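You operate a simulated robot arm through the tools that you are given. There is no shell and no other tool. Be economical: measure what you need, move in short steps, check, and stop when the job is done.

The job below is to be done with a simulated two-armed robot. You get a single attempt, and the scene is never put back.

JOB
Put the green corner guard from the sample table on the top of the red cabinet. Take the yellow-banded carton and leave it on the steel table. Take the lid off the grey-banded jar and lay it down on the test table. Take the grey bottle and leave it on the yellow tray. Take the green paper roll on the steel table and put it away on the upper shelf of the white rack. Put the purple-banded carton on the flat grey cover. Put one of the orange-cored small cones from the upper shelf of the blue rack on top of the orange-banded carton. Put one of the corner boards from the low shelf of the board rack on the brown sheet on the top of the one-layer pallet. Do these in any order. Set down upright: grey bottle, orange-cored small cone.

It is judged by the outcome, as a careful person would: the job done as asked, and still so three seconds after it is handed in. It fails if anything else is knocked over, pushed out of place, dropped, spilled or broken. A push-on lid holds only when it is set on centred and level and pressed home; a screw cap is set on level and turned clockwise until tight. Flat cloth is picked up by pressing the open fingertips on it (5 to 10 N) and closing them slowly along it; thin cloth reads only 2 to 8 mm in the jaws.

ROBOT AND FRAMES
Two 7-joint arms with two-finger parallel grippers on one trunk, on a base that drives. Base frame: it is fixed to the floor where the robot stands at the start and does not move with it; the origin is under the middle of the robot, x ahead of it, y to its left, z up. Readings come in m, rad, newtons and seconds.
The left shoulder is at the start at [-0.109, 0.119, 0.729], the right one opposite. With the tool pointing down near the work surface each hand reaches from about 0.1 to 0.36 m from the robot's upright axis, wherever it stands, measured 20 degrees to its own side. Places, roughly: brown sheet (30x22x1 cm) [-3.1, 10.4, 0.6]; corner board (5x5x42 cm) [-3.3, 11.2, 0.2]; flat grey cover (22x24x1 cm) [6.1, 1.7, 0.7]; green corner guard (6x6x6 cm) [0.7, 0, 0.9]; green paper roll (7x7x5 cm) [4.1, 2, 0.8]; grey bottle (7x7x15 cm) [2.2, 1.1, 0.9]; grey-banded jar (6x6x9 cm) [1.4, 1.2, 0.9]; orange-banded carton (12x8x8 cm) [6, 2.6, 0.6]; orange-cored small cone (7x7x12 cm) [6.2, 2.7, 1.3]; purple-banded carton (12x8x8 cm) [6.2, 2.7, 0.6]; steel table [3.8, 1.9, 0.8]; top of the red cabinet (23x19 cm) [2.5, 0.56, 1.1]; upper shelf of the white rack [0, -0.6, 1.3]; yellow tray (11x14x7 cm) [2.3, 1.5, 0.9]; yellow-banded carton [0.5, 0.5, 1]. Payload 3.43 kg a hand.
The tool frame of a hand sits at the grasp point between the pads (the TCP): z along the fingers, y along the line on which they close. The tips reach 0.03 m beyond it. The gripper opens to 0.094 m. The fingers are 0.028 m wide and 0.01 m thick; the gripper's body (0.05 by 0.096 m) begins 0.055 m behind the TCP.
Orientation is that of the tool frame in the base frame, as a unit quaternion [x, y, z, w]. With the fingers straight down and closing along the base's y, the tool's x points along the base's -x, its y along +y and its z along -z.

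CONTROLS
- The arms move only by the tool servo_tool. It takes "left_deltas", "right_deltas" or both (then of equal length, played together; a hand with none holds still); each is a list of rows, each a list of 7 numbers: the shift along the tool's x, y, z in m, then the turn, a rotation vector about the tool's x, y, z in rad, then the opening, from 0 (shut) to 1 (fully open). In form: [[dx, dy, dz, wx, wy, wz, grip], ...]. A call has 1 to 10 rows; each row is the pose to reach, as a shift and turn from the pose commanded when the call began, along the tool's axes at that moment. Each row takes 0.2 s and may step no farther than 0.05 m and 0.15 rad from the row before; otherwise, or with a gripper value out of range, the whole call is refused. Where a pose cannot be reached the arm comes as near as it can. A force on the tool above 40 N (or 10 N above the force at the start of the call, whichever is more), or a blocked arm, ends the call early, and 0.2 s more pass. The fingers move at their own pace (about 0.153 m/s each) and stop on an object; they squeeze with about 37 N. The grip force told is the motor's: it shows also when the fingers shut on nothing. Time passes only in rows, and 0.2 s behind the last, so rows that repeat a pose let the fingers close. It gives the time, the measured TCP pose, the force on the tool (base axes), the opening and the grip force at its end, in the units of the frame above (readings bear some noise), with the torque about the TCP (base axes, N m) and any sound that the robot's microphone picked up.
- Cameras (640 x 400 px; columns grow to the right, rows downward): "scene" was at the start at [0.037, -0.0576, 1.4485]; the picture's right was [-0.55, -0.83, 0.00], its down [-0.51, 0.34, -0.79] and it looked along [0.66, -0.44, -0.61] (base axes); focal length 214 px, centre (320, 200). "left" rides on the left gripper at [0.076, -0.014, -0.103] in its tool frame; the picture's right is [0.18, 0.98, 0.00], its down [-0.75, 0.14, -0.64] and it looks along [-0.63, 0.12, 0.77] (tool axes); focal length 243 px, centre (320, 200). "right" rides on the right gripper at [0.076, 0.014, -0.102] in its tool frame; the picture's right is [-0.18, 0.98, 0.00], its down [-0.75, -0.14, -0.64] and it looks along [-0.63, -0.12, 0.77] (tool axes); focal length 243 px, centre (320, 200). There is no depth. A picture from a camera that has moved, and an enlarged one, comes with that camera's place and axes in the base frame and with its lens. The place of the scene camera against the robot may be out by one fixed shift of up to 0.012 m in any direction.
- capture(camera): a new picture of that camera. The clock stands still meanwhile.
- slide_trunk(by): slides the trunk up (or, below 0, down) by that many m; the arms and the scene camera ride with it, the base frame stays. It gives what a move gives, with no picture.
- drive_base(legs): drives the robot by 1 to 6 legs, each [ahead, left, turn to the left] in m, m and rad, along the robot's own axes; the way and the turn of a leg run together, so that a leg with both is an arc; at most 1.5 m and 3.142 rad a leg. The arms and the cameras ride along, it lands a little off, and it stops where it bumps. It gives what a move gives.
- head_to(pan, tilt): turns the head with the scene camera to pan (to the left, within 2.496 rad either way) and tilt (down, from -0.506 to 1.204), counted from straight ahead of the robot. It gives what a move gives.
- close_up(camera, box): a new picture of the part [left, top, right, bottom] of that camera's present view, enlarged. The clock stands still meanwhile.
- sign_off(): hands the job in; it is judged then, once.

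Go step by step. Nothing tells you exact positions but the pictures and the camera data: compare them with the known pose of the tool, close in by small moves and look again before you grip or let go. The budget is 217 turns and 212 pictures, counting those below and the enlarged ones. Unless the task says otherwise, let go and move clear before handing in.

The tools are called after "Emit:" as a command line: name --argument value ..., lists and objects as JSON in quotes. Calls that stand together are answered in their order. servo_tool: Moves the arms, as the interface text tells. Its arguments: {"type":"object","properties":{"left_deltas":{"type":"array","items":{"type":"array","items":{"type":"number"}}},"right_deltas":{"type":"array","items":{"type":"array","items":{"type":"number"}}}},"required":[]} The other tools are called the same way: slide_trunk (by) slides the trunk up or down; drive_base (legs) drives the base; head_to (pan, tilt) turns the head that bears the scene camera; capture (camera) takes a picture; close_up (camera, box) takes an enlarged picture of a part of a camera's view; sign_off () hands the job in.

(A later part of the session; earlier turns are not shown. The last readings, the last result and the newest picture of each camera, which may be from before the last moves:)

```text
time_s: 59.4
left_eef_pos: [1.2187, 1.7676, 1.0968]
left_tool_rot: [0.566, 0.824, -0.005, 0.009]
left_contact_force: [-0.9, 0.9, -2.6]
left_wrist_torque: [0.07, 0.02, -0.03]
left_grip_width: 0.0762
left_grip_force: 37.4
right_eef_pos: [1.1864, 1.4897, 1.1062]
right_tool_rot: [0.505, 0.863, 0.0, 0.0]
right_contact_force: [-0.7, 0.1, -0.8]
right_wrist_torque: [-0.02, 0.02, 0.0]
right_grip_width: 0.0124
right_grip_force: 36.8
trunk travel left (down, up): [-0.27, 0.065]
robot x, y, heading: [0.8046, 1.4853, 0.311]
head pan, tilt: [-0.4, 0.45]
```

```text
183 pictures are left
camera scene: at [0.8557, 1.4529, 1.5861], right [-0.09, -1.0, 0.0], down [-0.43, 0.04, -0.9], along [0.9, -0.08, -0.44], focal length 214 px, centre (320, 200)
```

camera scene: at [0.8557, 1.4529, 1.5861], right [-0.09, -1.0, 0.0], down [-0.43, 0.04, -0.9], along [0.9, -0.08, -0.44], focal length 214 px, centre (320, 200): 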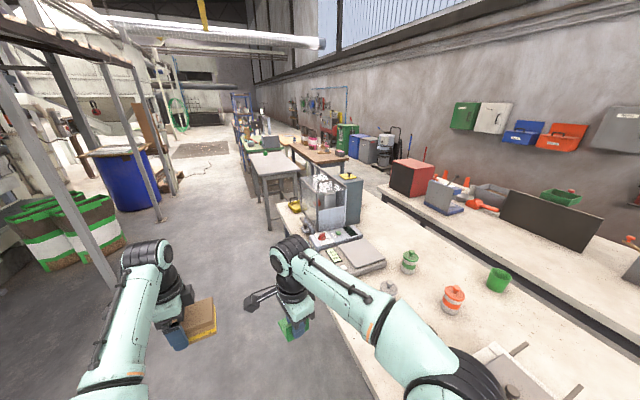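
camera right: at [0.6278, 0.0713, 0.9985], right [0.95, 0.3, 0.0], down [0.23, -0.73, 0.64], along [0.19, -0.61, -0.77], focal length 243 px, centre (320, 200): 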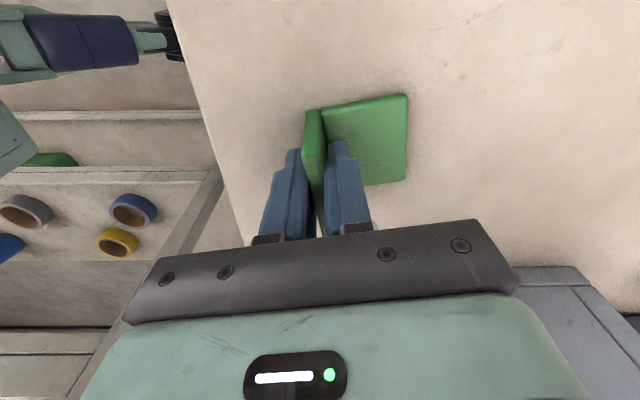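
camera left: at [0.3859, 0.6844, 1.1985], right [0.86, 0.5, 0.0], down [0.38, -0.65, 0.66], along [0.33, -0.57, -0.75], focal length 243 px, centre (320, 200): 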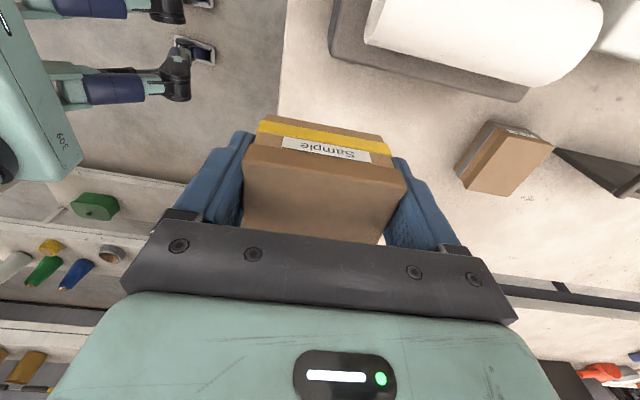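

Emit:
drive_base --legs '[[1.2, 0, 0]]'

Emit:
head_to --pan -0.8 --tilt 0.6

Emit:
capture --camera "scene"

```text
time_s: 65.5
left_eef_pos: [2.3586, 2.1454, 1.0968]
left_tool_rot: [0.562, 0.827, -0.004, 0.008]
left_contact_force: [0.6, 0.5, -3.5]
left_wrist_torque: [0.1, 0.0, 0.03]
left_grip_width: 0.0762
left_grip_force: 37.4
right_eef_pos: [2.3322, 1.8688, 1.1066]
right_tool_rot: [0.502, 0.865, 0.0, 0.0]
right_contact_force: [0.2, -0.5, 0.0]
right_wrist_torque: [0.0, 0.01, -0.03]
right_grip_width: 0.0125
right_grip_force: 37.6
trunk travel left (down, up): [-0.27, 0.065]
robot x, y, heading: [1.946, 1.8573, 0.319]
head pan, tilt: [-0.4, 0.45]
```

```text
time_s: 66.3
left_eef_pos: [2.3586, 2.1447, 1.0974]
left_tool_rot: [0.562, 0.827, -0.004, 0.008]
left_contact_force: [-1.0, 0.3, -3.3]
left_wrist_torque: [0.09, 0.04, 0.0]
left_grip_width: 0.076
left_grip_force: 37.0
right_eef_pos: [2.3311, 1.8685, 1.1061]
right_tool_rot: [0.501, 0.865, 0.0, 0.0]
right_contact_force: [0.3, 0.5, -0.1]
right_wrist_torque: [0.0, 0.0, 0.02]
right_grip_width: 0.0122
right_grip_force: 37.1
trunk travel left (down, up): [-0.27, 0.065]
robot x, y, heading: [1.9505, 1.857, 0.322]
head pan, tilt: [-0.799, 0.6]
```

```text
182 pictures are left
camera scene: at [1.9864, 1.7938, 1.5726], right [-0.46, -0.89, 0.0], down [-0.5, 0.26, -0.83], along [0.73, -0.38, -0.56], focal length 214 px, centre (320, 200)
```

scene: 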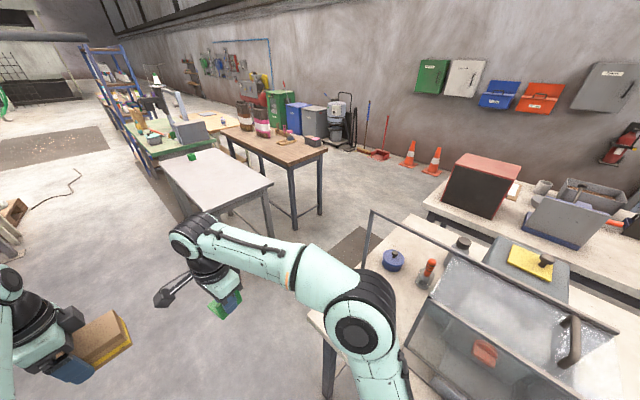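

Emit:
slide_trunk --by 0.06

Emit:
servo_tool --left_deltas '[[0, 0, -0.03, 0, 0, 0, 0], [0, 0, -0.06, 0, 0, 0, 0], [0, 0, -0.1, 0, 0, 0, 0]]' --right_deltas '[[0, 0, -0.03, 0, 0, 0, 0], [0, 0, -0.06, 0, 0, 0, 0], [0, 0, -0.1, 0, 0, 0, 0]]'

Emit:
drive_base --legs '[[0.8, 0.08, 0], [0, 0, -1.57]]'

Emit:
head_to --pan -0.1 --tilt 0.6

Emit:
capture --camera "scene"

```text
time_s: 67.3
left_eef_pos: [2.358, 2.1442, 1.1564]
left_tool_rot: [0.562, 0.827, -0.005, 0.008]
left_contact_force: [-1.0, 0.1, -4.0]
left_wrist_torque: [0.08, 0.03, -0.04]
left_grip_width: 0.0766
left_grip_force: 37.1
right_eef_pos: [2.33, 1.8679, 1.1663]
right_tool_rot: [0.501, 0.865, 0.0, 0.0]
right_contact_force: [0.1, -0.5, -0.5]
right_wrist_torque: [0.0, -0.03, -0.02]
right_grip_width: 0.012
right_grip_force: 37.4
trunk travel left (down, up): [-0.33, 0.005]
robot x, y, heading: [1.9476, 1.8572, 0.318]
head pan, tilt: [-0.799, 0.6]
```

```text
time_s: 68.1
left_eef_pos: [2.3574, 2.1461, 1.2149]
left_tool_rot: [0.562, 0.827, -0.006, 0.008]
left_contact_force: [0.2, -0.6, -3.9]
left_wrist_torque: [0.07, 0.0, 0.04]
left_grip_width: 0.0761
left_grip_force: 36.8
left hand out of reach, approached as far as the arm can: row 3
right_eef_pos: [2.3304, 1.8685, 1.2667]
right_tool_rot: [0.501, 0.866, 0.0, 0.0]
right_contact_force: [0.3, 0.4, -1.2]
right_wrist_torque: [0.03, -0.02, 0.0]
right_grip_width: 0.0121
right_grip_force: 36.7
trunk travel left (down, up): [-0.33, 0.005]
robot x, y, heading: [1.9461, 1.8583, 0.323]
head pan, tilt: [-0.799, 0.6]
```

```text
time_s: 76.2
left_eef_pos: [2.9767, 1.7811, 1.2162]
left_tool_rot: [0.981, 0.195, -0.009, 0.003]
left_contact_force: [0.5, -1.1, -4.2]
left_wrist_torque: [0.06, -0.09, -0.03]
left_grip_width: 0.076
left_grip_force: 37.3
right_eef_pos: [2.6969, 1.8032, 1.2664]
right_tool_rot: [0.964, 0.265, 0.0, 0.0]
right_contact_force: [0.7, 0.0, 0.1]
right_wrist_torque: [-0.01, 0.0, 0.0]
right_grip_width: 0.0122
right_grip_force: 36.2
trunk travel left (down, up): [-0.33, 0.005]
robot x, y, heading: [2.6818, 2.1863, -1.234]
head pan, tilt: [-0.799, 0.6]
```

```text
time_s: 77.3
left_eef_pos: [2.9763, 1.7824, 1.2148]
left_tool_rot: [0.981, 0.196, -0.009, 0.002]
left_contact_force: [0.4, 0.2, -4.3]
left_wrist_torque: [-0.01, -0.03, -0.02]
left_grip_width: 0.0762
left_grip_force: 36.5
right_eef_pos: [2.6974, 1.803, 1.2673]
right_tool_rot: [0.964, 0.264, 0.001, -0.001]
right_contact_force: [0.8, 0.3, -0.3]
right_wrist_torque: [-0.02, -0.01, -0.01]
right_grip_width: 0.0123
right_grip_force: 37.0
trunk travel left (down, up): [-0.33, 0.005]
robot x, y, heading: [2.6847, 2.1872, -1.236]
head pan, tilt: [-0.099, 0.6]
```

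```text
181 pictures are left
camera scene: at [2.6891, 2.1326, 1.637], right [-0.97, -0.23, 0.0], down [-0.13, 0.55, -0.82], along [0.19, -0.8, -0.57], focal length 214 px, centre (320, 200)
```

scene: 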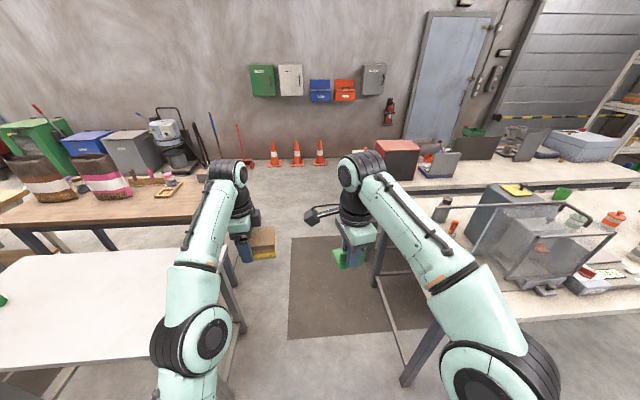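

Emit:
drive_base --legs '[[0.5, 0.02, 0], [0, 0, 1.5]]'

Emit:
head_to --pan 0.2 --tilt 0.9

Emit:
capture --camera "scene"

Emit:
capture --camera "left"

```text
time_s: 83.9
left_eef_pos: [3.2863, 1.9922, 1.2155]
left_tool_rot: [0.58, 0.814, -0.004, 0.008]
left_contact_force: [-0.9, 0.3, -3.5]
left_wrist_torque: [0.06, 0.04, -0.01]
left_grip_width: 0.0763
left_grip_force: 37.2
right_eef_pos: [3.2463, 1.7143, 1.2659]
right_tool_rot: [0.522, 0.853, 0.0, 0.0]
right_contact_force: [-0.2, -0.3, -1.2]
right_wrist_torque: [-0.04, 0.0, 0.0]
right_grip_width: 0.0121
right_grip_force: 37.1
trunk travel left (down, up): [-0.33, 0.005]
robot x, y, heading: [2.8636, 1.7227, 0.276]
head pan, tilt: [-0.099, 0.6]
```

```text
time_s: 84.7
left_eef_pos: [3.286, 1.9925, 1.216]
left_tool_rot: [0.581, 0.814, -0.006, 0.008]
left_contact_force: [-0.1, 1.2, -4.1]
left_wrist_torque: [0.07, -0.01, -0.02]
left_grip_width: 0.0762
left_grip_force: 37.1
right_eef_pos: [3.2463, 1.7146, 1.2648]
right_tool_rot: [0.522, 0.853, -0.001, 0.0]
right_contact_force: [0.2, -0.4, 0.3]
right_wrist_torque: [-0.02, 0.03, -0.01]
right_grip_width: 0.0123
right_grip_force: 37.1
trunk travel left (down, up): [-0.33, 0.005]
robot x, y, heading: [2.8693, 1.7229, 0.279]
head pan, tilt: [0.201, 0.901]
```

```text
180 pictures are left
camera scene: at [2.8897, 1.736, 1.6122], right [0.46, -0.89, 0.0], down [-0.7, -0.36, -0.62], along [0.55, 0.28, -0.78], focal length 214 px, centre (320, 200)
```

scene: 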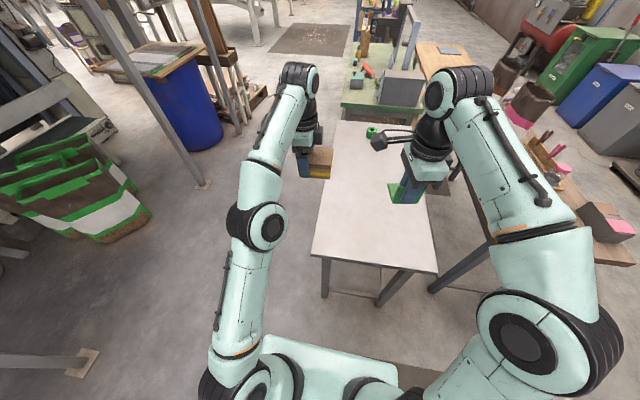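

```text
179 pictures are left
camera left: at [3.247, 2.0621, 1.3174], right [0.87, 0.49, 0.0], down [0.37, -0.66, 0.66], along [0.32, -0.57, -0.75], focal length 243 px, centre (320, 200)
```

left: 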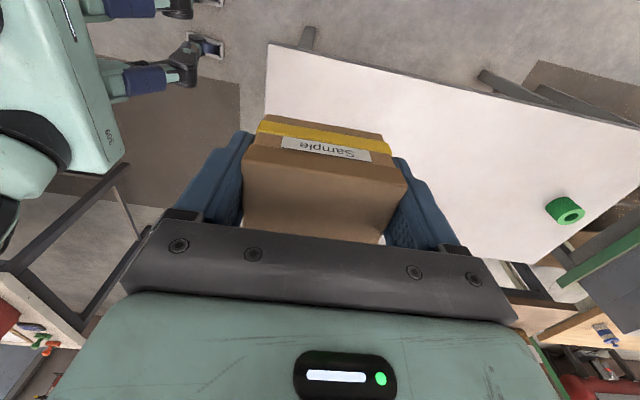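

Emit:
drive_base --legs '[[0.17, -0.15, 0]]'

Emit:
slide_trunk --by -0.28

Emit:
capture --camera "left"

```text
time_s: 86.7
left_eef_pos: [3.4915, 1.8932, 1.2159]
left_tool_rot: [0.579, 0.815, -0.005, 0.008]
left_contact_force: [-0.3, -0.7, -5.0]
left_wrist_torque: [0.1, 0.02, -0.01]
left_grip_width: 0.0763
left_grip_force: 37.0
right_eef_pos: [3.4524, 1.6153, 1.2665]
right_tool_rot: [0.52, 0.854, 0.0, 0.0]
right_contact_force: [-0.2, -0.1, -0.1]
right_wrist_torque: [-0.03, -0.01, -0.02]
right_grip_width: 0.0123
right_grip_force: 37.0
trunk travel left (down, up): [-0.33, 0.005]
robot x, y, heading: [3.0685, 1.6229, 0.278]
head pan, tilt: [0.201, 0.901]
```

```text
time_s: 89.5
left_eef_pos: [3.4679, 1.8857, 0.8458]
left_tool_rot: [0.578, 0.812, -0.067, -0.041]
left_contact_force: [-0.1, -0.1, -2.4]
left_wrist_torque: [0.01, -0.09, 0.0]
left_grip_width: 0.0762
left_grip_force: 37.1
right_eef_pos: [3.4516, 1.6157, 0.987]
right_tool_rot: [0.52, 0.854, 0.001, 0.0]
right_contact_force: [0.3, 0.2, -0.6]
right_wrist_torque: [0.0, 0.01, 0.0]
right_grip_width: 0.0124
right_grip_force: 37.2
trunk travel left (down, up): [-0.05, 0.285]
robot x, y, heading: [3.0673, 1.6261, 0.273]
head pan, tilt: [0.201, 0.901]
```

```text
178 pictures are left
camera left: at [3.4448, 1.9605, 0.9486], right [0.86, 0.49, -0.15], down [0.47, -0.63, 0.62], along [0.21, -0.6, -0.77], focal length 243 px, centre (320, 200)
```

left: 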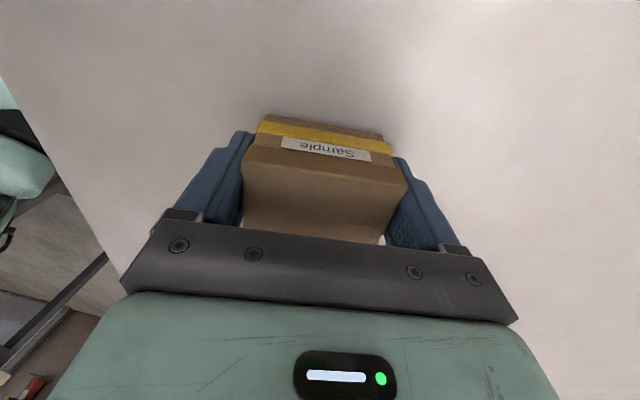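

Emit:
servo_tool --left_deltas '[[0, -0.03, -0.02, 0, 0, 0, 0], [0, -0.06, -0.04, 0, 0, 0, 0], [0, -0.1, -0.04, 0, 0, 0, 0]]'

Emit:
capture --camera "left"

```text
time_s: 90.3
left_eef_pos: [3.3806, 1.8543, 0.899]
left_tool_rot: [0.577, 0.813, -0.067, -0.041]
left_contact_force: [-1.3, -0.9, -3.2]
left_wrist_torque: [0.09, 0.01, -0.01]
left_grip_width: 0.0761
left_grip_force: 37.0
right_eef_pos: [3.452, 1.6158, 0.9876]
right_tool_rot: [0.52, 0.854, 0.001, 0.0]
right_contact_force: [-0.1, 0.1, -0.5]
right_wrist_torque: [0.01, -0.01, -0.01]
right_grip_width: 0.0121
right_grip_force: 37.4
trunk travel left (down, up): [-0.05, 0.285]
robot x, y, heading: [3.0685, 1.6231, 0.277]
head pan, tilt: [0.201, 0.901]
```

```text
177 pictures are left
camera left: at [3.3564, 1.9288, 1.002], right [0.86, 0.49, -0.15], down [0.47, -0.63, 0.62], along [0.21, -0.6, -0.77], focal length 243 px, centre (320, 200)
```

left: 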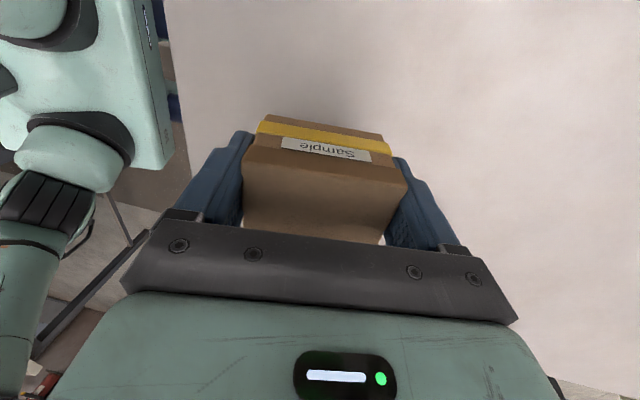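

Emit:
servo_tool --left_deltas '[[0, 0, 0, -0.08, 0, 0, 0], [0, 0, 0, -0.157, 0, 0, 0], [0, -0.003, 0.02, -0.157, 0, 0, 0], [0, -0.006, 0.04, -0.157, 0, 0, 0]]'

Emit:
capture --camera "left"

```text
time_s: 91.3
left_eef_pos: [3.3691, 1.8511, 0.8613]
left_tool_rot: [0.579, 0.816, -0.003, 0.004]
left_contact_force: [0.1, 0.2, -4.5]
left_wrist_torque: [0.09, 0.02, -0.01]
left_grip_width: 0.0763
left_grip_force: 37.1
right_eef_pos: [3.4519, 1.6155, 0.9856]
right_tool_rot: [0.52, 0.854, 0.0, 0.0]
right_contact_force: [0.9, 0.2, 0.2]
right_wrist_torque: [-0.02, -0.01, -0.02]
right_grip_width: 0.0122
right_grip_force: 36.8
trunk travel left (down, up): [-0.05, 0.285]
robot x, y, heading: [3.0697, 1.6232, 0.276]
head pan, tilt: [0.201, 0.901]
```

```text
176 pictures are left
camera left: at [3.3303, 1.9208, 0.9633], right [0.87, 0.5, 0.0], down [0.38, -0.66, 0.65], along [0.32, -0.56, -0.76], focal length 243 px, centre (320, 200)
```

left: 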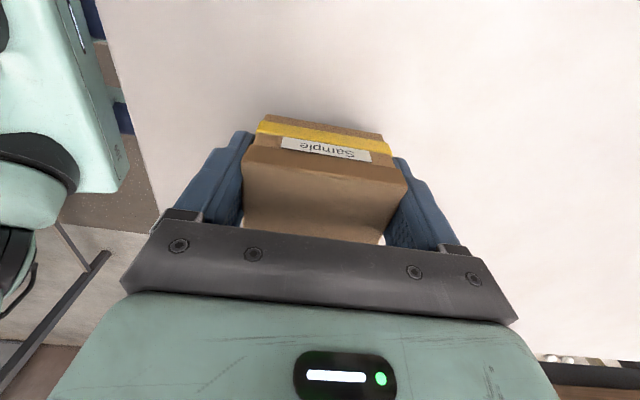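

Emit:
servo_tool --left_deltas '[[0, 0, 0.01, 0, 0, 0, 0], [0, 0, 0.02, 0, 0, 0, 0], [0, 0, 0.025, 0, 0, 0, 0], [0, 0, 0.03, 0, 0, 0, 0]]'

Emit:
capture --camera "left"

```text
time_s: 92.4
left_eef_pos: [3.3702, 1.851, 0.8385]
left_tool_rot: [0.578, 0.816, 0.002, 0.011]
left_contact_force: [-3.4, -1.0, 7.6]
left_wrist_torque: [0.2, 0.25, 0.01]
left_grip_width: 0.0763
left_grip_force: 36.1
right_eef_pos: [3.4529, 1.6161, 0.9862]
right_tool_rot: [0.521, 0.853, 0.001, 0.0]
right_contact_force: [-0.1, -0.4, -0.1]
right_wrist_torque: [-0.02, 0.01, -0.01]
right_grip_width: 0.0123
right_grip_force: 36.9
trunk travel left (down, up): [-0.05, 0.285]
robot x, y, heading: [3.0677, 1.6251, 0.27]
head pan, tilt: [0.201, 0.901]
stopped in row 4 (left hand): the force on the tool passed its limit at 54 N (the readings are from after the stop); the commanded pose is now the measured one
```

```text
175 pictures are left
camera left: at [3.3293, 1.9205, 0.9393], right [0.87, 0.5, 0.01], down [0.37, -0.66, 0.66], along [0.34, -0.56, -0.76], focal length 243 px, centre (320, 200)
```

left: 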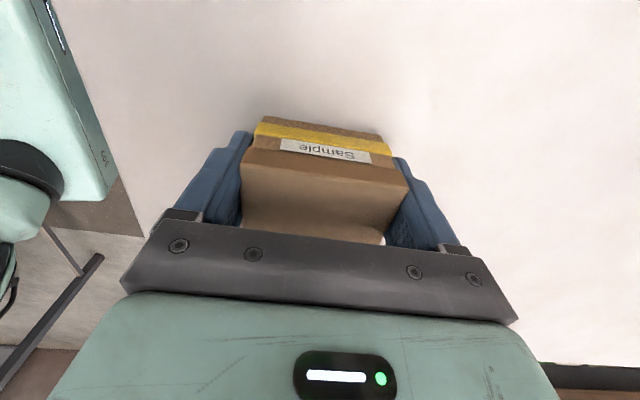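

Emit:
servo_tool --left_deltas '[[0, 0, 0, 0, 0, 0, 0.95], [0, 0, 0, 0, 0, 0, 1], [0, 0, -0.02, 0, 0, 0, 1], [0, 0, -0.06, 0, 0, 0, 1], [0, 0, -0.1, 0, 0, 0, 1], [0, 0, -0.14, 0, 0, 0, 1]]'

Emit:
capture --camera "left"

```text
time_s: 93.8
left_eef_pos: [3.3692, 1.8526, 0.9773]
left_tool_rot: [0.579, 0.816, 0.001, 0.01]
left_contact_force: [0.5, 0.3, 0.6]
left_wrist_torque: [-0.01, -0.02, -0.03]
left_grip_width: 0.0939
left_grip_force: 0.0
right_eef_pos: [3.4525, 1.6139, 0.9877]
right_tool_rot: [0.521, 0.854, 0.0, 0.001]
right_contact_force: [0.7, 0.0, -0.8]
right_wrist_torque: [0.0, 0.02, 0.03]
right_grip_width: 0.0124
right_grip_force: 37.9
trunk travel left (down, up): [-0.05, 0.285]
robot x, y, heading: [3.0678, 1.6205, 0.275]
head pan, tilt: [0.201, 0.901]
```

```text
174 pictures are left
camera left: at [3.3288, 1.9212, 1.0793], right [0.87, 0.5, 0.01], down [0.37, -0.66, 0.65], along [0.33, -0.56, -0.76], focal length 243 px, centre (320, 200)
```

left: 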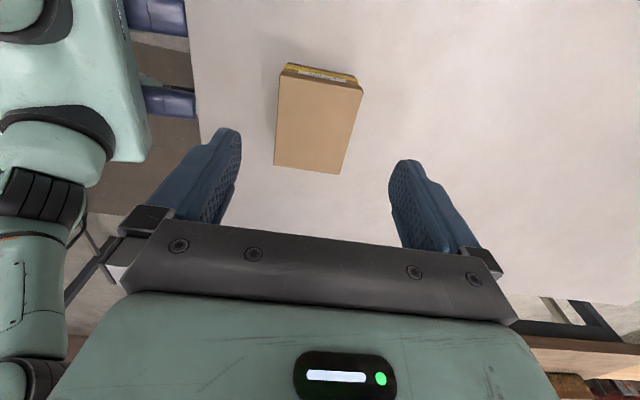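

Emit:
slide_trunk --by 0.28

Emit:
drive_base --legs '[[-0.17, 0, 0], [0, 0, -3.11], [0, 0.955, 0]]'

Emit:
head_to --pan 0.0 --tilt 0.8

Emit:
capture --camera "scene"

Emit:
capture --camera "right"

```text
time_s: 96.7
left_eef_pos: [3.3678, 1.8527, 1.2568]
left_tool_rot: [0.579, 0.815, 0.002, 0.01]
left_contact_force: [0.2, -0.2, -0.3]
left_wrist_torque: [0.0, 0.01, 0.02]
left_grip_width: 0.0938
left_grip_force: 0.1
right_eef_pos: [3.4514, 1.6155, 1.2667]
right_tool_rot: [0.522, 0.853, 0.001, 0.001]
right_contact_force: [0.3, 0.2, -0.7]
right_wrist_torque: [0.0, 0.04, 0.0]
right_grip_width: 0.0123
right_grip_force: 36.7
trunk travel left (down, up): [-0.33, 0.005]
robot x, y, heading: [3.0683, 1.6255, 0.272]
head pan, tilt: [0.201, 0.901]
```

```text
time_s: 113.7
left_eef_pos: [2.8874, 0.4353, 1.2565]
left_tool_rot: [0.821, -0.571, -0.009, 0.002]
left_contact_force: [0.8, -0.6, 0.5]
left_wrist_torque: [0.04, 0.0, 0.0]
left_grip_width: 0.0939
left_grip_force: 0.0
right_eef_pos: [2.7987, 0.6718, 1.2662]
right_tool_rot: [0.859, -0.513, -0.001, 0.001]
right_contact_force: [-0.3, -0.5, 0.2]
right_wrist_torque: [0.0, 0.03, 0.02]
right_grip_width: 0.0123
right_grip_force: 37.3
trunk travel left (down, up): [-0.33, 0.005]
robot x, y, heading: [3.1792, 0.6699, -2.847]
head pan, tilt: [0.201, 0.901]
```

```text
time_s: 114.4
left_eef_pos: [2.8893, 0.434, 1.2569]
left_tool_rot: [0.821, -0.571, -0.01, 0.001]
left_contact_force: [0.1, -1.3, -0.5]
left_wrist_torque: [-0.02, -0.01, -0.04]
left_grip_width: 0.0941
left_grip_force: 0.1
right_eef_pos: [2.8002, 0.6713, 1.2668]
right_tool_rot: [0.859, -0.513, 0.0, 0.001]
right_contact_force: [0.1, 0.9, 0.6]
right_wrist_torque: [-0.02, 0.0, -0.01]
right_grip_width: 0.0123
right_grip_force: 37.2
trunk travel left (down, up): [-0.33, 0.005]
robot x, y, heading: [3.1814, 0.6714, -2.85]
head pan, tilt: [0.0, 0.799]
```

```text
173 pictures are left
camera scene: at [3.1493, 0.6498, 1.6201], right [-0.29, 0.96, 0.0], down [0.69, 0.21, -0.7], along [-0.67, -0.2, -0.72], focal length 214 px, centre (320, 200)
```

scene: 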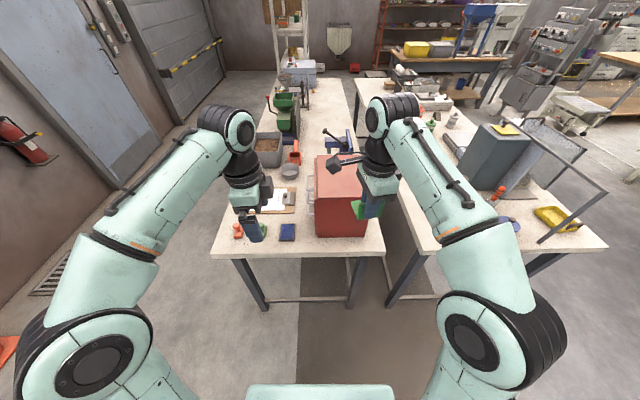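

```text
172 pictures are left
camera right: at [2.8222, 0.5981, 1.3679], right [-0.95, -0.3, 0.0], down [-0.23, 0.73, 0.64], along [-0.2, 0.61, -0.77], focal length 243 px, centre (320, 200)
```

right: 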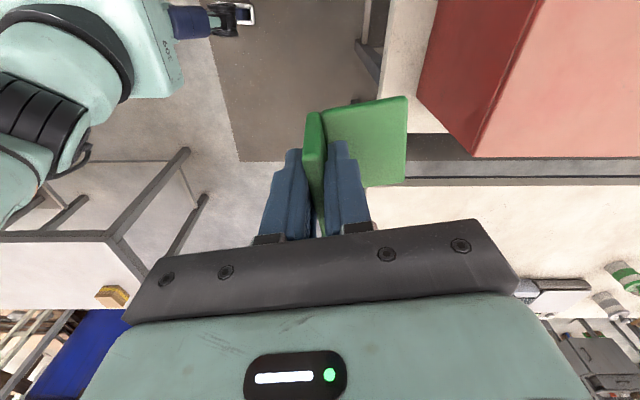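

Emit:
drive_base --legs '[[0.265, 0.03, 0]]'

Emit:
capture --camera "right"

Emit:
capture --camera "scene"

```text
time_s: 116.3
left_eef_pos: [2.6489, 0.3308, 1.2558]
left_tool_rot: [0.821, -0.571, -0.011, 0.001]
left_contact_force: [0.4, -0.1, 0.1]
left_wrist_torque: [-0.01, 0.02, 0.03]
left_grip_width: 0.0941
left_grip_force: 0.0
right_eef_pos: [2.5597, 0.5656, 1.2665]
right_tool_rot: [0.859, -0.512, -0.001, 0.001]
right_contact_force: [-0.7, -0.3, 0.3]
right_wrist_torque: [0.0, -0.01, -0.03]
right_grip_width: 0.0124
right_grip_force: 36.8
trunk travel left (down, up): [-0.33, 0.005]
robot x, y, heading: [2.938, 0.5688, -2.848]
head pan, tilt: [0.0, 0.799]
```

```text
171 pictures are left
camera right: at [2.5816, 0.4934, 1.3678], right [-0.95, -0.31, 0.0], down [-0.23, 0.73, 0.64], along [-0.2, 0.61, -0.77], focal length 243 px, centre (320, 200)
```

right: 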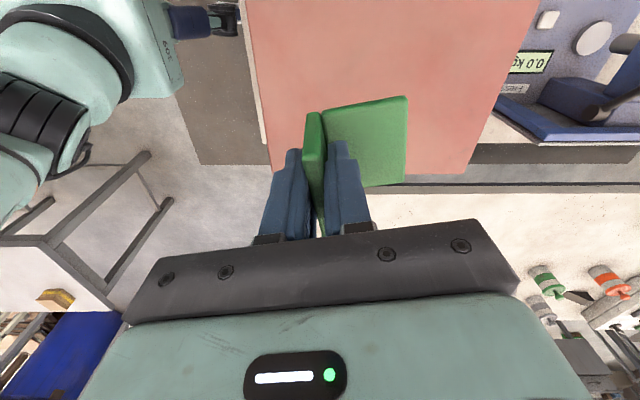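

```text
170 pictures are left
camera scene: at [2.9084, 0.5456, 1.6199], right [-0.29, 0.96, 0.0], down [0.69, 0.21, -0.7], along [-0.67, -0.2, -0.72], focal length 214 px, centre (320, 200)
```

scene: 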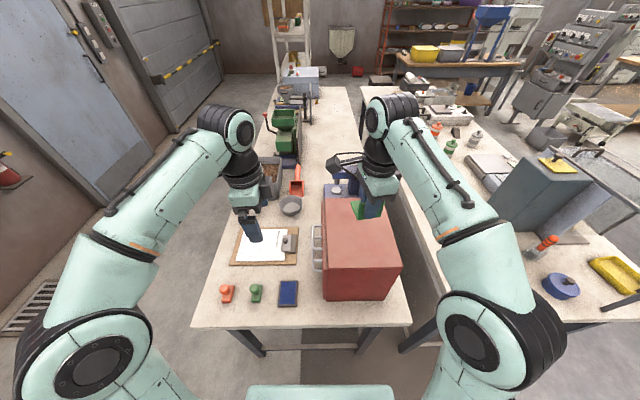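

Emit:
servo_tool --right_deltas '[[0, 0.015, 0.04, 0, 0, 0, 0], [0, 0.015, 0.08, 0, 0, 0, 0], [0, 0.015, 0.1, 0, 0, 0, 0], [0, 0.015, 0.108, 0, 0, 0, 0]]'

Emit:
servo_tool --right_deltas '[[0, 0, 0.004, 0, 0, 0, 0], [0, 0, 0.008, 0, 0, 0, 0], [0, 0, 0.012, 0, 0, 0, 0], [0, 0, 0.016, 0, 0, 0, 0]]'

Emit:
capture --camera "right"

```text
time_s: 117.3
left_eef_pos: [2.6481, 0.3309, 1.2562]
left_tool_rot: [0.821, -0.571, -0.011, 0.002]
left_contact_force: [0.2, 0.0, 0.0]
left_wrist_torque: [0.05, 0.02, -0.02]
left_grip_width: 0.0941
left_grip_force: 0.1
right_eef_pos: [2.546, 0.5588, 1.1595]
right_tool_rot: [0.859, -0.512, 0.0, 0.0]
right_contact_force: [0.3, -0.3, -0.4]
right_wrist_torque: [0.02, 0.03, -0.02]
right_grip_width: 0.0121
right_grip_force: 37.2
trunk travel left (down, up): [-0.33, 0.005]
robot x, y, heading: [2.9413, 0.5659, -2.846]
head pan, tilt: [0.0, 0.799]
```

```text
time_s: 118.3
left_eef_pos: [2.6479, 0.3307, 1.2573]
left_tool_rot: [0.822, -0.57, -0.011, 0.001]
left_contact_force: [-0.3, -0.2, -0.3]
left_wrist_torque: [-0.01, -0.01, 0.04]
left_grip_width: 0.094
left_grip_force: 0.0
right_eef_pos: [2.5459, 0.5582, 1.1418]
right_tool_rot: [0.859, -0.512, 0.0, 0.0]
right_contact_force: [-0.4, 0.5, 0.1]
right_wrist_torque: [-0.02, 0.01, -0.01]
right_grip_width: 0.0123
right_grip_force: 37.3
trunk travel left (down, up): [-0.33, 0.005]
robot x, y, heading: [2.9434, 0.5663, -2.846]
head pan, tilt: [0.0, 0.799]
```

```text
169 pictures are left
camera right: at [2.5682, 0.4855, 1.2439], right [-0.95, -0.3, 0.0], down [-0.23, 0.73, 0.64], along [-0.2, 0.61, -0.77], focal length 243 px, centre (320, 200)
```

right: 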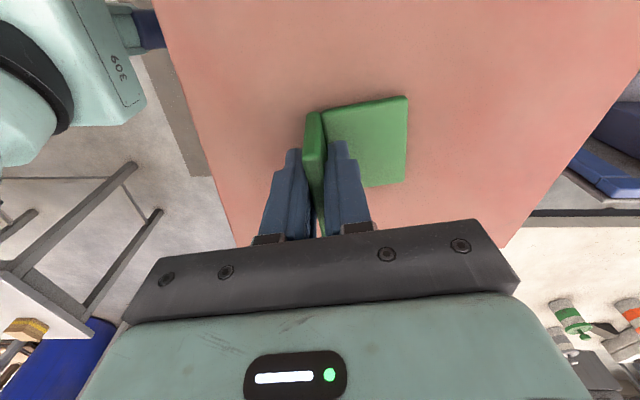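

Emit:
servo_tool --right_deltas '[[0, 0, 0.004, 0, 0, 0, 0], [0, 0, 0.008, 0, 0, 0, 0], [0, 0, 0.012, 0, 0, 0, 0], [0, 0, 0.016, 0, 0, 0, 0], [0, 0, 0.02, 0, 0, 0, 0], [0, 0, 0.024, 0, 0, 0, 0], [0, 0, 0.028, 0, 0, 0, 0], [0, 0, 0.032, 0, 0, 0, 0], [0, 0, 0.036, 0, 0, 0, 0]]'

Emit:
capture --camera "right"

```text
time_s: 119.1
left_eef_pos: [2.6486, 0.3311, 1.2556]
left_tool_rot: [0.821, -0.57, -0.01, 0.002]
left_contact_force: [-0.6, -0.1, -0.1]
left_wrist_torque: [-0.03, -0.03, 0.01]
left_grip_width: 0.0941
left_grip_force: 0.0
right_eef_pos: [2.5471, 0.5576, 1.1348]
right_tool_rot: [0.858, -0.513, -0.002, 0.007]
right_contact_force: [3.0, 0.7, 13.9]
right_wrist_torque: [0.21, -0.01, -0.02]
right_grip_width: 0.0121
right_grip_force: 36.9
trunk travel left (down, up): [-0.33, 0.005]
robot x, y, heading: [2.9409, 0.5642, -2.845]
head pan, tilt: [0.0, 0.799]
stopped in row 4 (right hand): the force on the tool passed its limit at 44 N (the readings are from after the stop); the commanded pose is now the measured one
```

```text
168 pictures are left
camera right: at [2.5692, 0.486, 1.2366], right [-0.95, -0.31, 0.01], down [-0.23, 0.74, 0.64], along [-0.2, 0.6, -0.77], focal length 243 px, centre (320, 200)
```

right: 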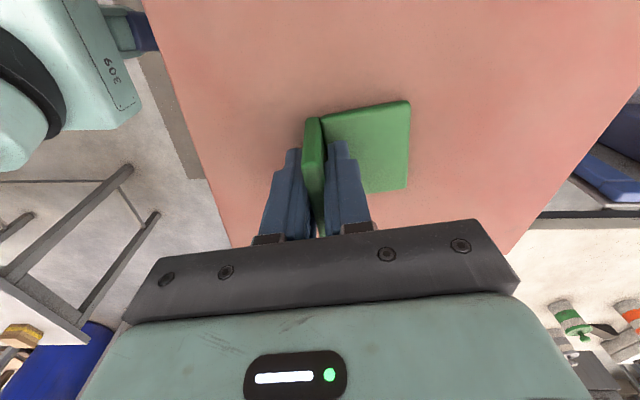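

Emit:
servo_tool --right_deltas '[[0, 0, -0.001, 0, 0, 0, 0.3], [0, 0, -0.001, 0, 0, 0, 0.6], [0, 0, -0.02, 0, 0, 0, 0.8], [0, 0, -0.06, 0, 0, 0, 0.8], [0, 0, -0.1, 0, 0, 0, 0.8], [0, 0, -0.13, 0, 0, 0, 0.8]]'

Emit:
capture --camera "right"

```text
time_s: 120.5
left_eef_pos: [2.6478, 0.3289, 1.2562]
left_tool_rot: [0.822, -0.57, -0.011, 0.001]
left_contact_force: [0.2, 0.0, -0.8]
left_wrist_torque: [0.0, 0.02, -0.02]
left_grip_width: 0.0942
left_grip_force: 0.0
right_eef_pos: [2.5457, 0.5587, 1.2639]
right_tool_rot: [0.859, -0.512, -0.001, 0.004]
right_contact_force: [-0.9, -0.6, 0.3]
right_wrist_torque: [0.0, 0.02, -0.01]
right_grip_width: 0.0752
right_grip_force: 0.2
trunk travel left (down, up): [-0.33, 0.005]
robot x, y, heading: [2.9444, 0.567, -2.843]
head pan, tilt: [0.0, 0.799]
```

```text
167 pictures are left
camera right: at [2.5683, 0.4863, 1.3656], right [-0.95, -0.31, 0.01], down [-0.23, 0.73, 0.64], along [-0.2, 0.61, -0.77], focal length 243 px, centre (320, 200)
```

right: 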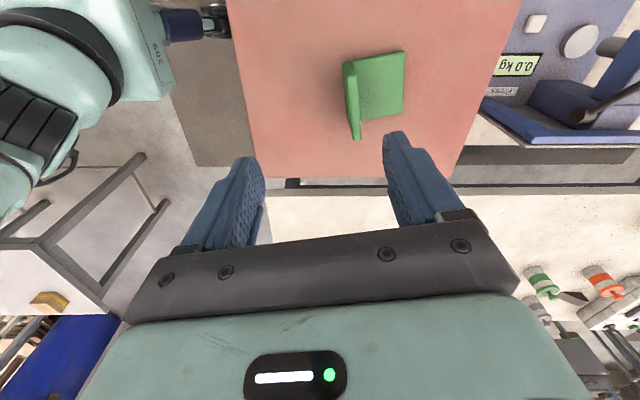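

Emit:
drive_base --legs '[[-0.05, 0, 0], [0, -0.63, 0], [0.08, 0, 0]]'

Emit:
head_to --pan 0 --tilt 0.8

Emit:
capture --camera "scene"

Emit:
capture --camera "right"

```text
time_s: 127.6
left_eef_pos: [2.4591, 0.9261, 1.2553]
left_tool_rot: [0.818, -0.575, -0.009, 0.0]
left_contact_force: [-1.2, -0.5, 0.0]
left_wrist_torque: [0.02, -0.08, 0.0]
left_grip_width: 0.0939
left_grip_force: 0.1
right_eef_pos: [2.3582, 1.1557, 1.2622]
right_tool_rot: [0.856, -0.517, 0.0, 0.002]
right_contact_force: [-1.3, -0.4, -0.4]
right_wrist_torque: [0.01, -0.03, -0.05]
right_grip_width: 0.0753
right_grip_force: 0.0
trunk travel left (down, up): [-0.33, 0.005]
robot x, y, heading: [2.7618, 1.1627, -2.856]
head pan, tilt: [0.0, 0.799]
stopped in leg 3: the robot was blocked; the commanded pose is now the measured one
```

```text
time_s: 128.2
left_eef_pos: [2.4633, 0.9272, 1.2559]
left_tool_rot: [0.818, -0.575, -0.009, 0.002]
left_contact_force: [-0.2, -0.8, -0.3]
left_wrist_torque: [-0.01, 0.0, 0.01]
left_grip_width: 0.094
left_grip_force: 0.0
right_eef_pos: [2.3634, 1.1568, 1.2628]
right_tool_rot: [0.856, -0.517, 0.0, 0.004]
right_contact_force: [-0.2, -0.5, -0.2]
right_wrist_torque: [0.0, -0.01, 0.03]
right_grip_width: 0.075
right_grip_force: 0.0
trunk travel left (down, up): [-0.33, 0.005]
robot x, y, heading: [2.7592, 1.1591, -2.854]
head pan, tilt: [0.0, 0.799]
```

```text
166 pictures are left
camera scene: at [2.7265, 1.14, 1.6202], right [-0.28, 0.96, 0.0], down [0.69, 0.2, -0.7], along [-0.67, -0.2, -0.72], focal length 214 px, centre (320, 200)
```

scene: 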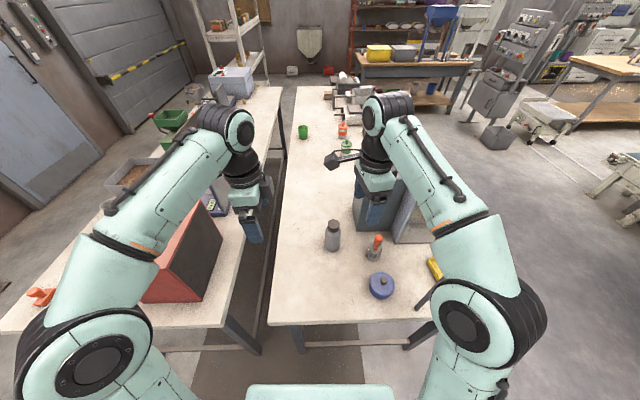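

```text
165 pictures are left
camera right: at [2.3857, 1.0845, 1.3649], right [-0.96, -0.29, 0.01], down [-0.22, 0.74, 0.64], along [-0.19, 0.61, -0.77], focal length 243 px, centre (320, 200)
```

right: 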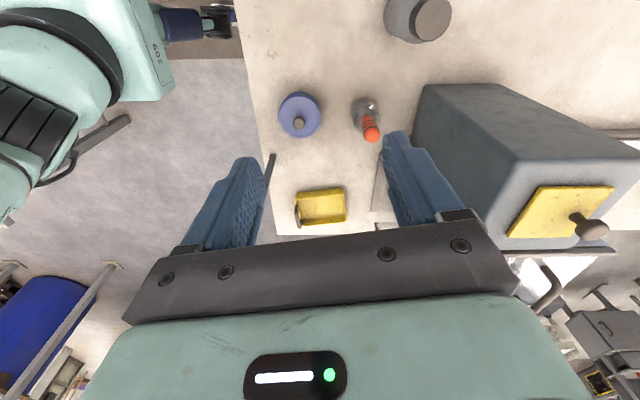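

Emit:
close_up --camera "right" --box '[230, 60, 470, 240]'

Emit:
head_to --pan -0.5 --tilt 0.9

Emit:
capture --camera "scene"

```text
2.22 times, centred on (350, 150) of right
camera zoom: at [2.3857, 1.0845, 1.3649], right [-0.96, -0.29, 0.01], down [-0.22, 0.74, 0.64], along [-0.19, 0.61, -0.77], focal length 539 px, centre (253, 311)
```

zoom: 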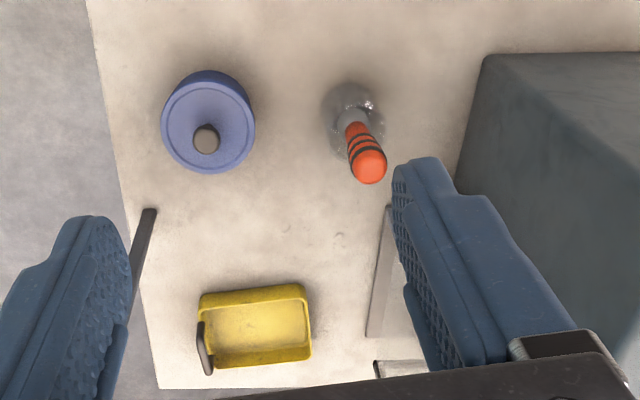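

```text
time_s: 129.1
left_eef_pos: [2.4639, 0.9275, 1.2574]
left_tool_rot: [0.818, -0.575, -0.01, 0.001]
left_contact_force: [-0.2, 0.0, -0.1]
left_wrist_torque: [0.0, 0.01, -0.03]
left_grip_width: 0.0939
left_grip_force: 0.0
right_eef_pos: [2.3634, 1.1564, 1.2629]
right_tool_rot: [0.856, -0.516, -0.001, 0.003]
right_contact_force: [0.6, 0.8, -1.1]
right_wrist_torque: [-0.02, -0.03, 0.0]
right_grip_width: 0.0752
right_grip_force: 0.1
trunk travel left (down, up): [-0.33, 0.005]
robot x, y, heading: [2.7608, 1.161, -2.857]
head pan, tilt: [-0.499, 0.901]
```

```text
163 pictures are left
camera scene: at [2.7306, 1.1786, 1.6122], right [0.21, 0.98, 0.0], down [0.77, -0.17, -0.62], along [-0.61, 0.13, -0.78], focal length 214 px, centre (320, 200)
```

scene: 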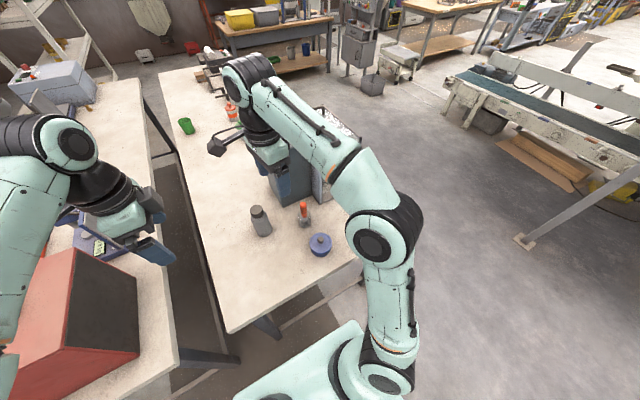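

Emit:
servo_tool --right_deltas '[[0, 0, 0, 0, 0, -0.14, 0.9], [0, 0, 0, 0, 0, -0.28, 1], [0, 0, 0, 0, 0, -0.42, 1], [0, 0, 0, 0, 0, -0.56, 1], [0, 0, 0, 0, 0, -0.7, 1], [0, 0, 0, 0, 0, -0.84, 1], [0, 0, 0, 0, 0, -0.98, 1], [0, 0, 0, 0, 0, -1.12, 1], [0, 0, 0, 0, 0, -1.26, 1], [0, 0, 0, 0, 0, -1.38, 1]]'

Emit:
servo_tool --right_deltas '[[0, 0, 0.04, 0, -0.12, 0, 1], [0, 0, 0.08, 0, -0.24, 0, 1], [0, 0, 0.1, 0, -0.35, 0, 1]]'

Emit:
capture --camera "right"

```text
time_s: 131.3
left_eef_pos: [2.4634, 0.9282, 1.2558]
left_tool_rot: [0.818, -0.574, -0.01, 0.001]
left_contact_force: [0.1, -0.4, -0.5]
left_wrist_torque: [0.03, 0.0, 0.01]
left_grip_width: 0.0944
left_grip_force: 0.1
right_eef_pos: [2.3632, 1.1568, 1.2631]
right_tool_rot: [0.989, 0.147, -0.003, 0.003]
right_contact_force: [-0.7, -0.1, 0.1]
right_wrist_torque: [0.0, -0.01, -0.03]
right_grip_width: 0.0943
right_grip_force: 0.1
trunk travel left (down, up): [-0.33, 0.005]
robot x, y, heading: [2.758, 1.1611, -2.862]
head pan, tilt: [-0.499, 0.901]
```

```text
time_s: 132.1
left_eef_pos: [2.4647, 0.9275, 1.2559]
left_tool_rot: [0.818, -0.574, -0.009, 0.001]
left_contact_force: [0.8, 0.7, 0.3]
left_wrist_torque: [0.02, 0.02, -0.02]
left_grip_width: 0.0941
left_grip_force: 0.1
right_eef_pos: [2.366, 1.1556, 1.162]
right_tool_rot: [0.973, 0.144, -0.176, 0.028]
right_contact_force: [0.4, -0.3, 0.1]
right_wrist_torque: [0.01, -0.01, -0.01]
right_grip_width: 0.094
right_grip_force: 0.1
trunk travel left (down, up): [-0.33, 0.005]
robot x, y, heading: [2.7588, 1.1594, -2.863]
head pan, tilt: [-0.499, 0.901]
```

```text
162 pictures are left
camera right: at [2.4704, 1.1749, 1.2295], right [0.12, -0.99, 0.07], down [-0.5, 0.0, 0.87], along [-0.86, -0.14, -0.5], focal length 243 px, centre (320, 200)
```

right: 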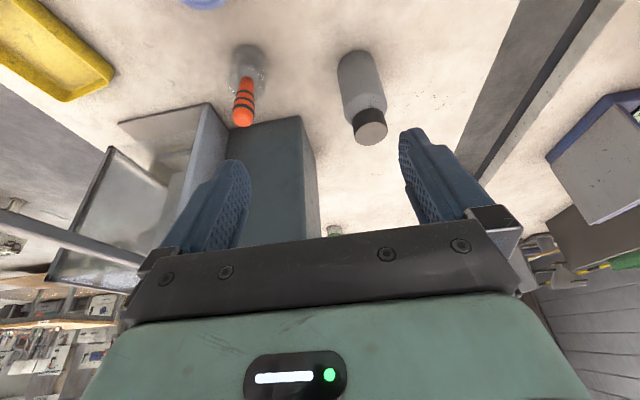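

Emit:
servo_tool --right_deltas '[[0.013, 0.011, 0.038, 0, -0.06, 0, 1], [0.025, 0.022, 0.076, 0, -0.12, 0, 1], [0.038, 0.034, 0.114, 0, -0.18, 0, 1], [0.05, 0.045, 0.152, 0, -0.25, 0, 1], [0.063, 0.056, 0.19, 0, -0.25, 0, 1]]'

Emit:
capture --camera "right"

```text
time_s: 133.3
left_eef_pos: [2.463, 0.9272, 1.2565]
left_tool_rot: [0.818, -0.575, -0.009, 0.002]
left_contact_force: [-0.1, 0.8, 0.2]
left_wrist_torque: [0.01, -0.06, 0.0]
left_grip_width: 0.0939
left_grip_force: 0.1
right_eef_pos: [2.3739, 1.0991, 0.9628]
right_tool_rot: [0.944, 0.139, -0.295, 0.045]
right_contact_force: [-0.1, 0.4, -0.2]
right_wrist_torque: [-0.01, -0.01, 0.0]
right_grip_width: 0.0939
right_grip_force: 0.1
trunk travel left (down, up): [-0.33, 0.005]
robot x, y, heading: [2.7608, 1.1589, -2.856]
head pan, tilt: [-0.499, 0.901]
```

```text
161 pictures are left
camera right: at [2.4928, 1.1221, 1.003], right [0.14, -0.98, 0.11], down [-0.29, 0.06, 0.96], along [-0.95, -0.17, -0.27], focal length 243 px, centre (320, 200)
```

right: 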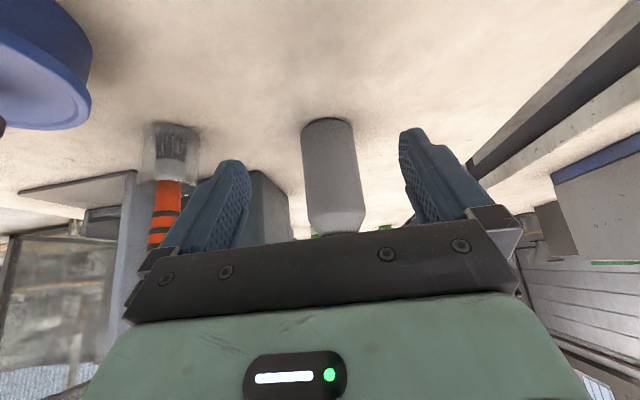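

Emit:
servo_tool --right_deltas '[[-0.032, 0.001, 0.031, 0, 0, 0, 1], [-0.064, 0.001, 0.062, 0, 0, 0, 1], [-0.08, 0.001, 0.078, 0, 0, 0, 1], [-0.096, 0.001, 0.0936, 0, 0, 0, 1]]'

Emit:
capture --camera "right"

Emit:
capture --camera "scene"

```text
time_s: 134.3
left_eef_pos: [2.4661, 0.9269, 1.2575]
left_tool_rot: [0.818, -0.575, -0.01, 0.002]
left_contact_force: [0.3, 0.0, 0.9]
left_wrist_torque: [-0.04, 0.01, 0.0]
left_grip_width: 0.0942
left_grip_force: 0.1
right_eef_pos: [2.2466, 1.0592, 0.9441]
right_tool_rot: [0.942, 0.14, -0.3, 0.047]
right_contact_force: [5.5, 2.2, 17.1]
right_wrist_torque: [-0.01, 0.09, 0.0]
right_grip_width: 0.0939
right_grip_force: 0.1
trunk travel left (down, up): [-0.33, 0.005]
robot x, y, heading: [2.7621, 1.1586, -2.857]
head pan, tilt: [-0.499, 0.901]
```

```text
160 pictures are left
camera right: at [2.3657, 1.0822, 0.9833], right [0.14, -0.98, 0.11], down [-0.28, 0.07, 0.96], along [-0.95, -0.17, -0.26], focal length 243 px, centre (320, 200)
```

right: 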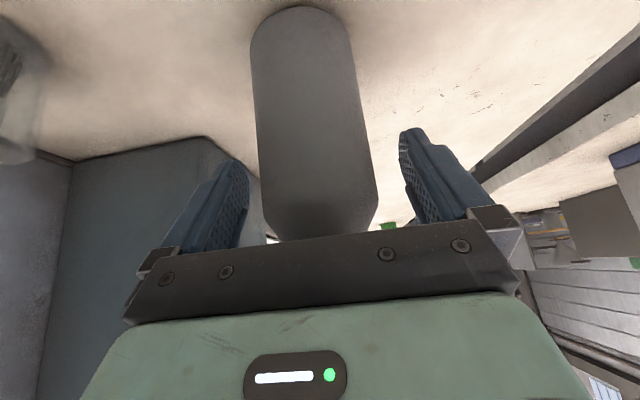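

```text
159 pictures are left
camera scene: at [2.7332, 1.1793, 1.6125], right [0.21, 0.98, 0.0], down [0.76, -0.17, -0.62], along [-0.61, 0.13, -0.78], focal length 214 px, centre (320, 200)
```

scene: 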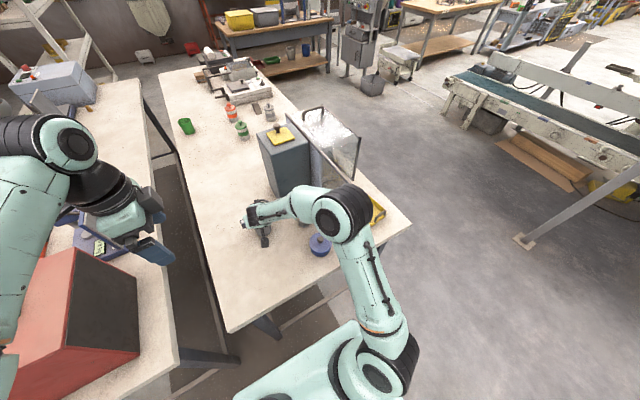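

Emit:
servo_tool --right_deltas '[[-0.0113, 0, -0.0165, 0, 0, 0, 1], [-0.021, 0, -0.0097, 0, 0, 0, 1]]'

Emit:
close_up --camera "scene" --box '[200, 160, 440, 310]'

Emit:
capture --camera "right"

```text
time_s: 134.9
left_eef_pos: [2.465, 0.9271, 1.2548]
left_tool_rot: [0.818, -0.575, -0.01, 0.002]
left_contact_force: [-0.2, -0.4, -0.2]
left_wrist_torque: [0.0, 0.0, 0.0]
left_grip_width: 0.0941
left_grip_force: 0.1
right_eef_pos: [2.2355, 1.0571, 0.9613]
right_tool_rot: [0.944, 0.139, -0.296, 0.044]
right_contact_force: [0.6, -0.3, 0.1]
right_wrist_torque: [0.03, 0.02, -0.01]
right_grip_width: 0.0938
right_grip_force: 0.1
trunk travel left (down, up): [-0.33, 0.005]
robot x, y, heading: [2.7583, 1.1619, -2.859]
head pan, tilt: [-0.499, 0.901]
```

```text
2.67 times, centred on (320, 235) of scene
camera zoom: at [2.7304, 1.1785, 1.6122], right [0.21, 0.98, 0.0], down [0.77, -0.17, -0.62], along [-0.61, 0.13, -0.78], focal length 572 px, centre (320, 107)
```

zoom: 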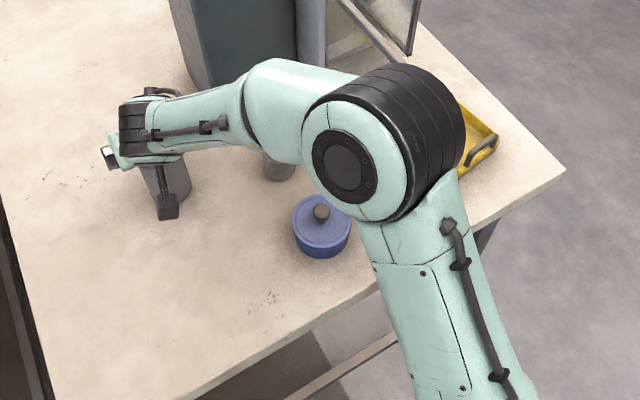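

```text
157 pictures are left
camera right: at [2.3541, 1.0795, 1.0002], right [0.14, -0.98, 0.11], down [-0.28, 0.06, 0.96], along [-0.95, -0.16, -0.27], focal length 243 px, centre (320, 200)
```

right: 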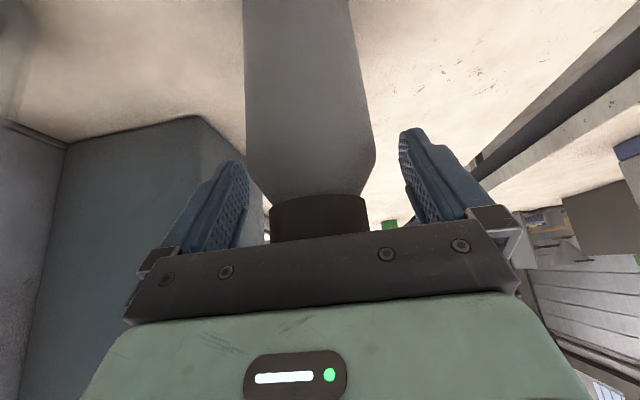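

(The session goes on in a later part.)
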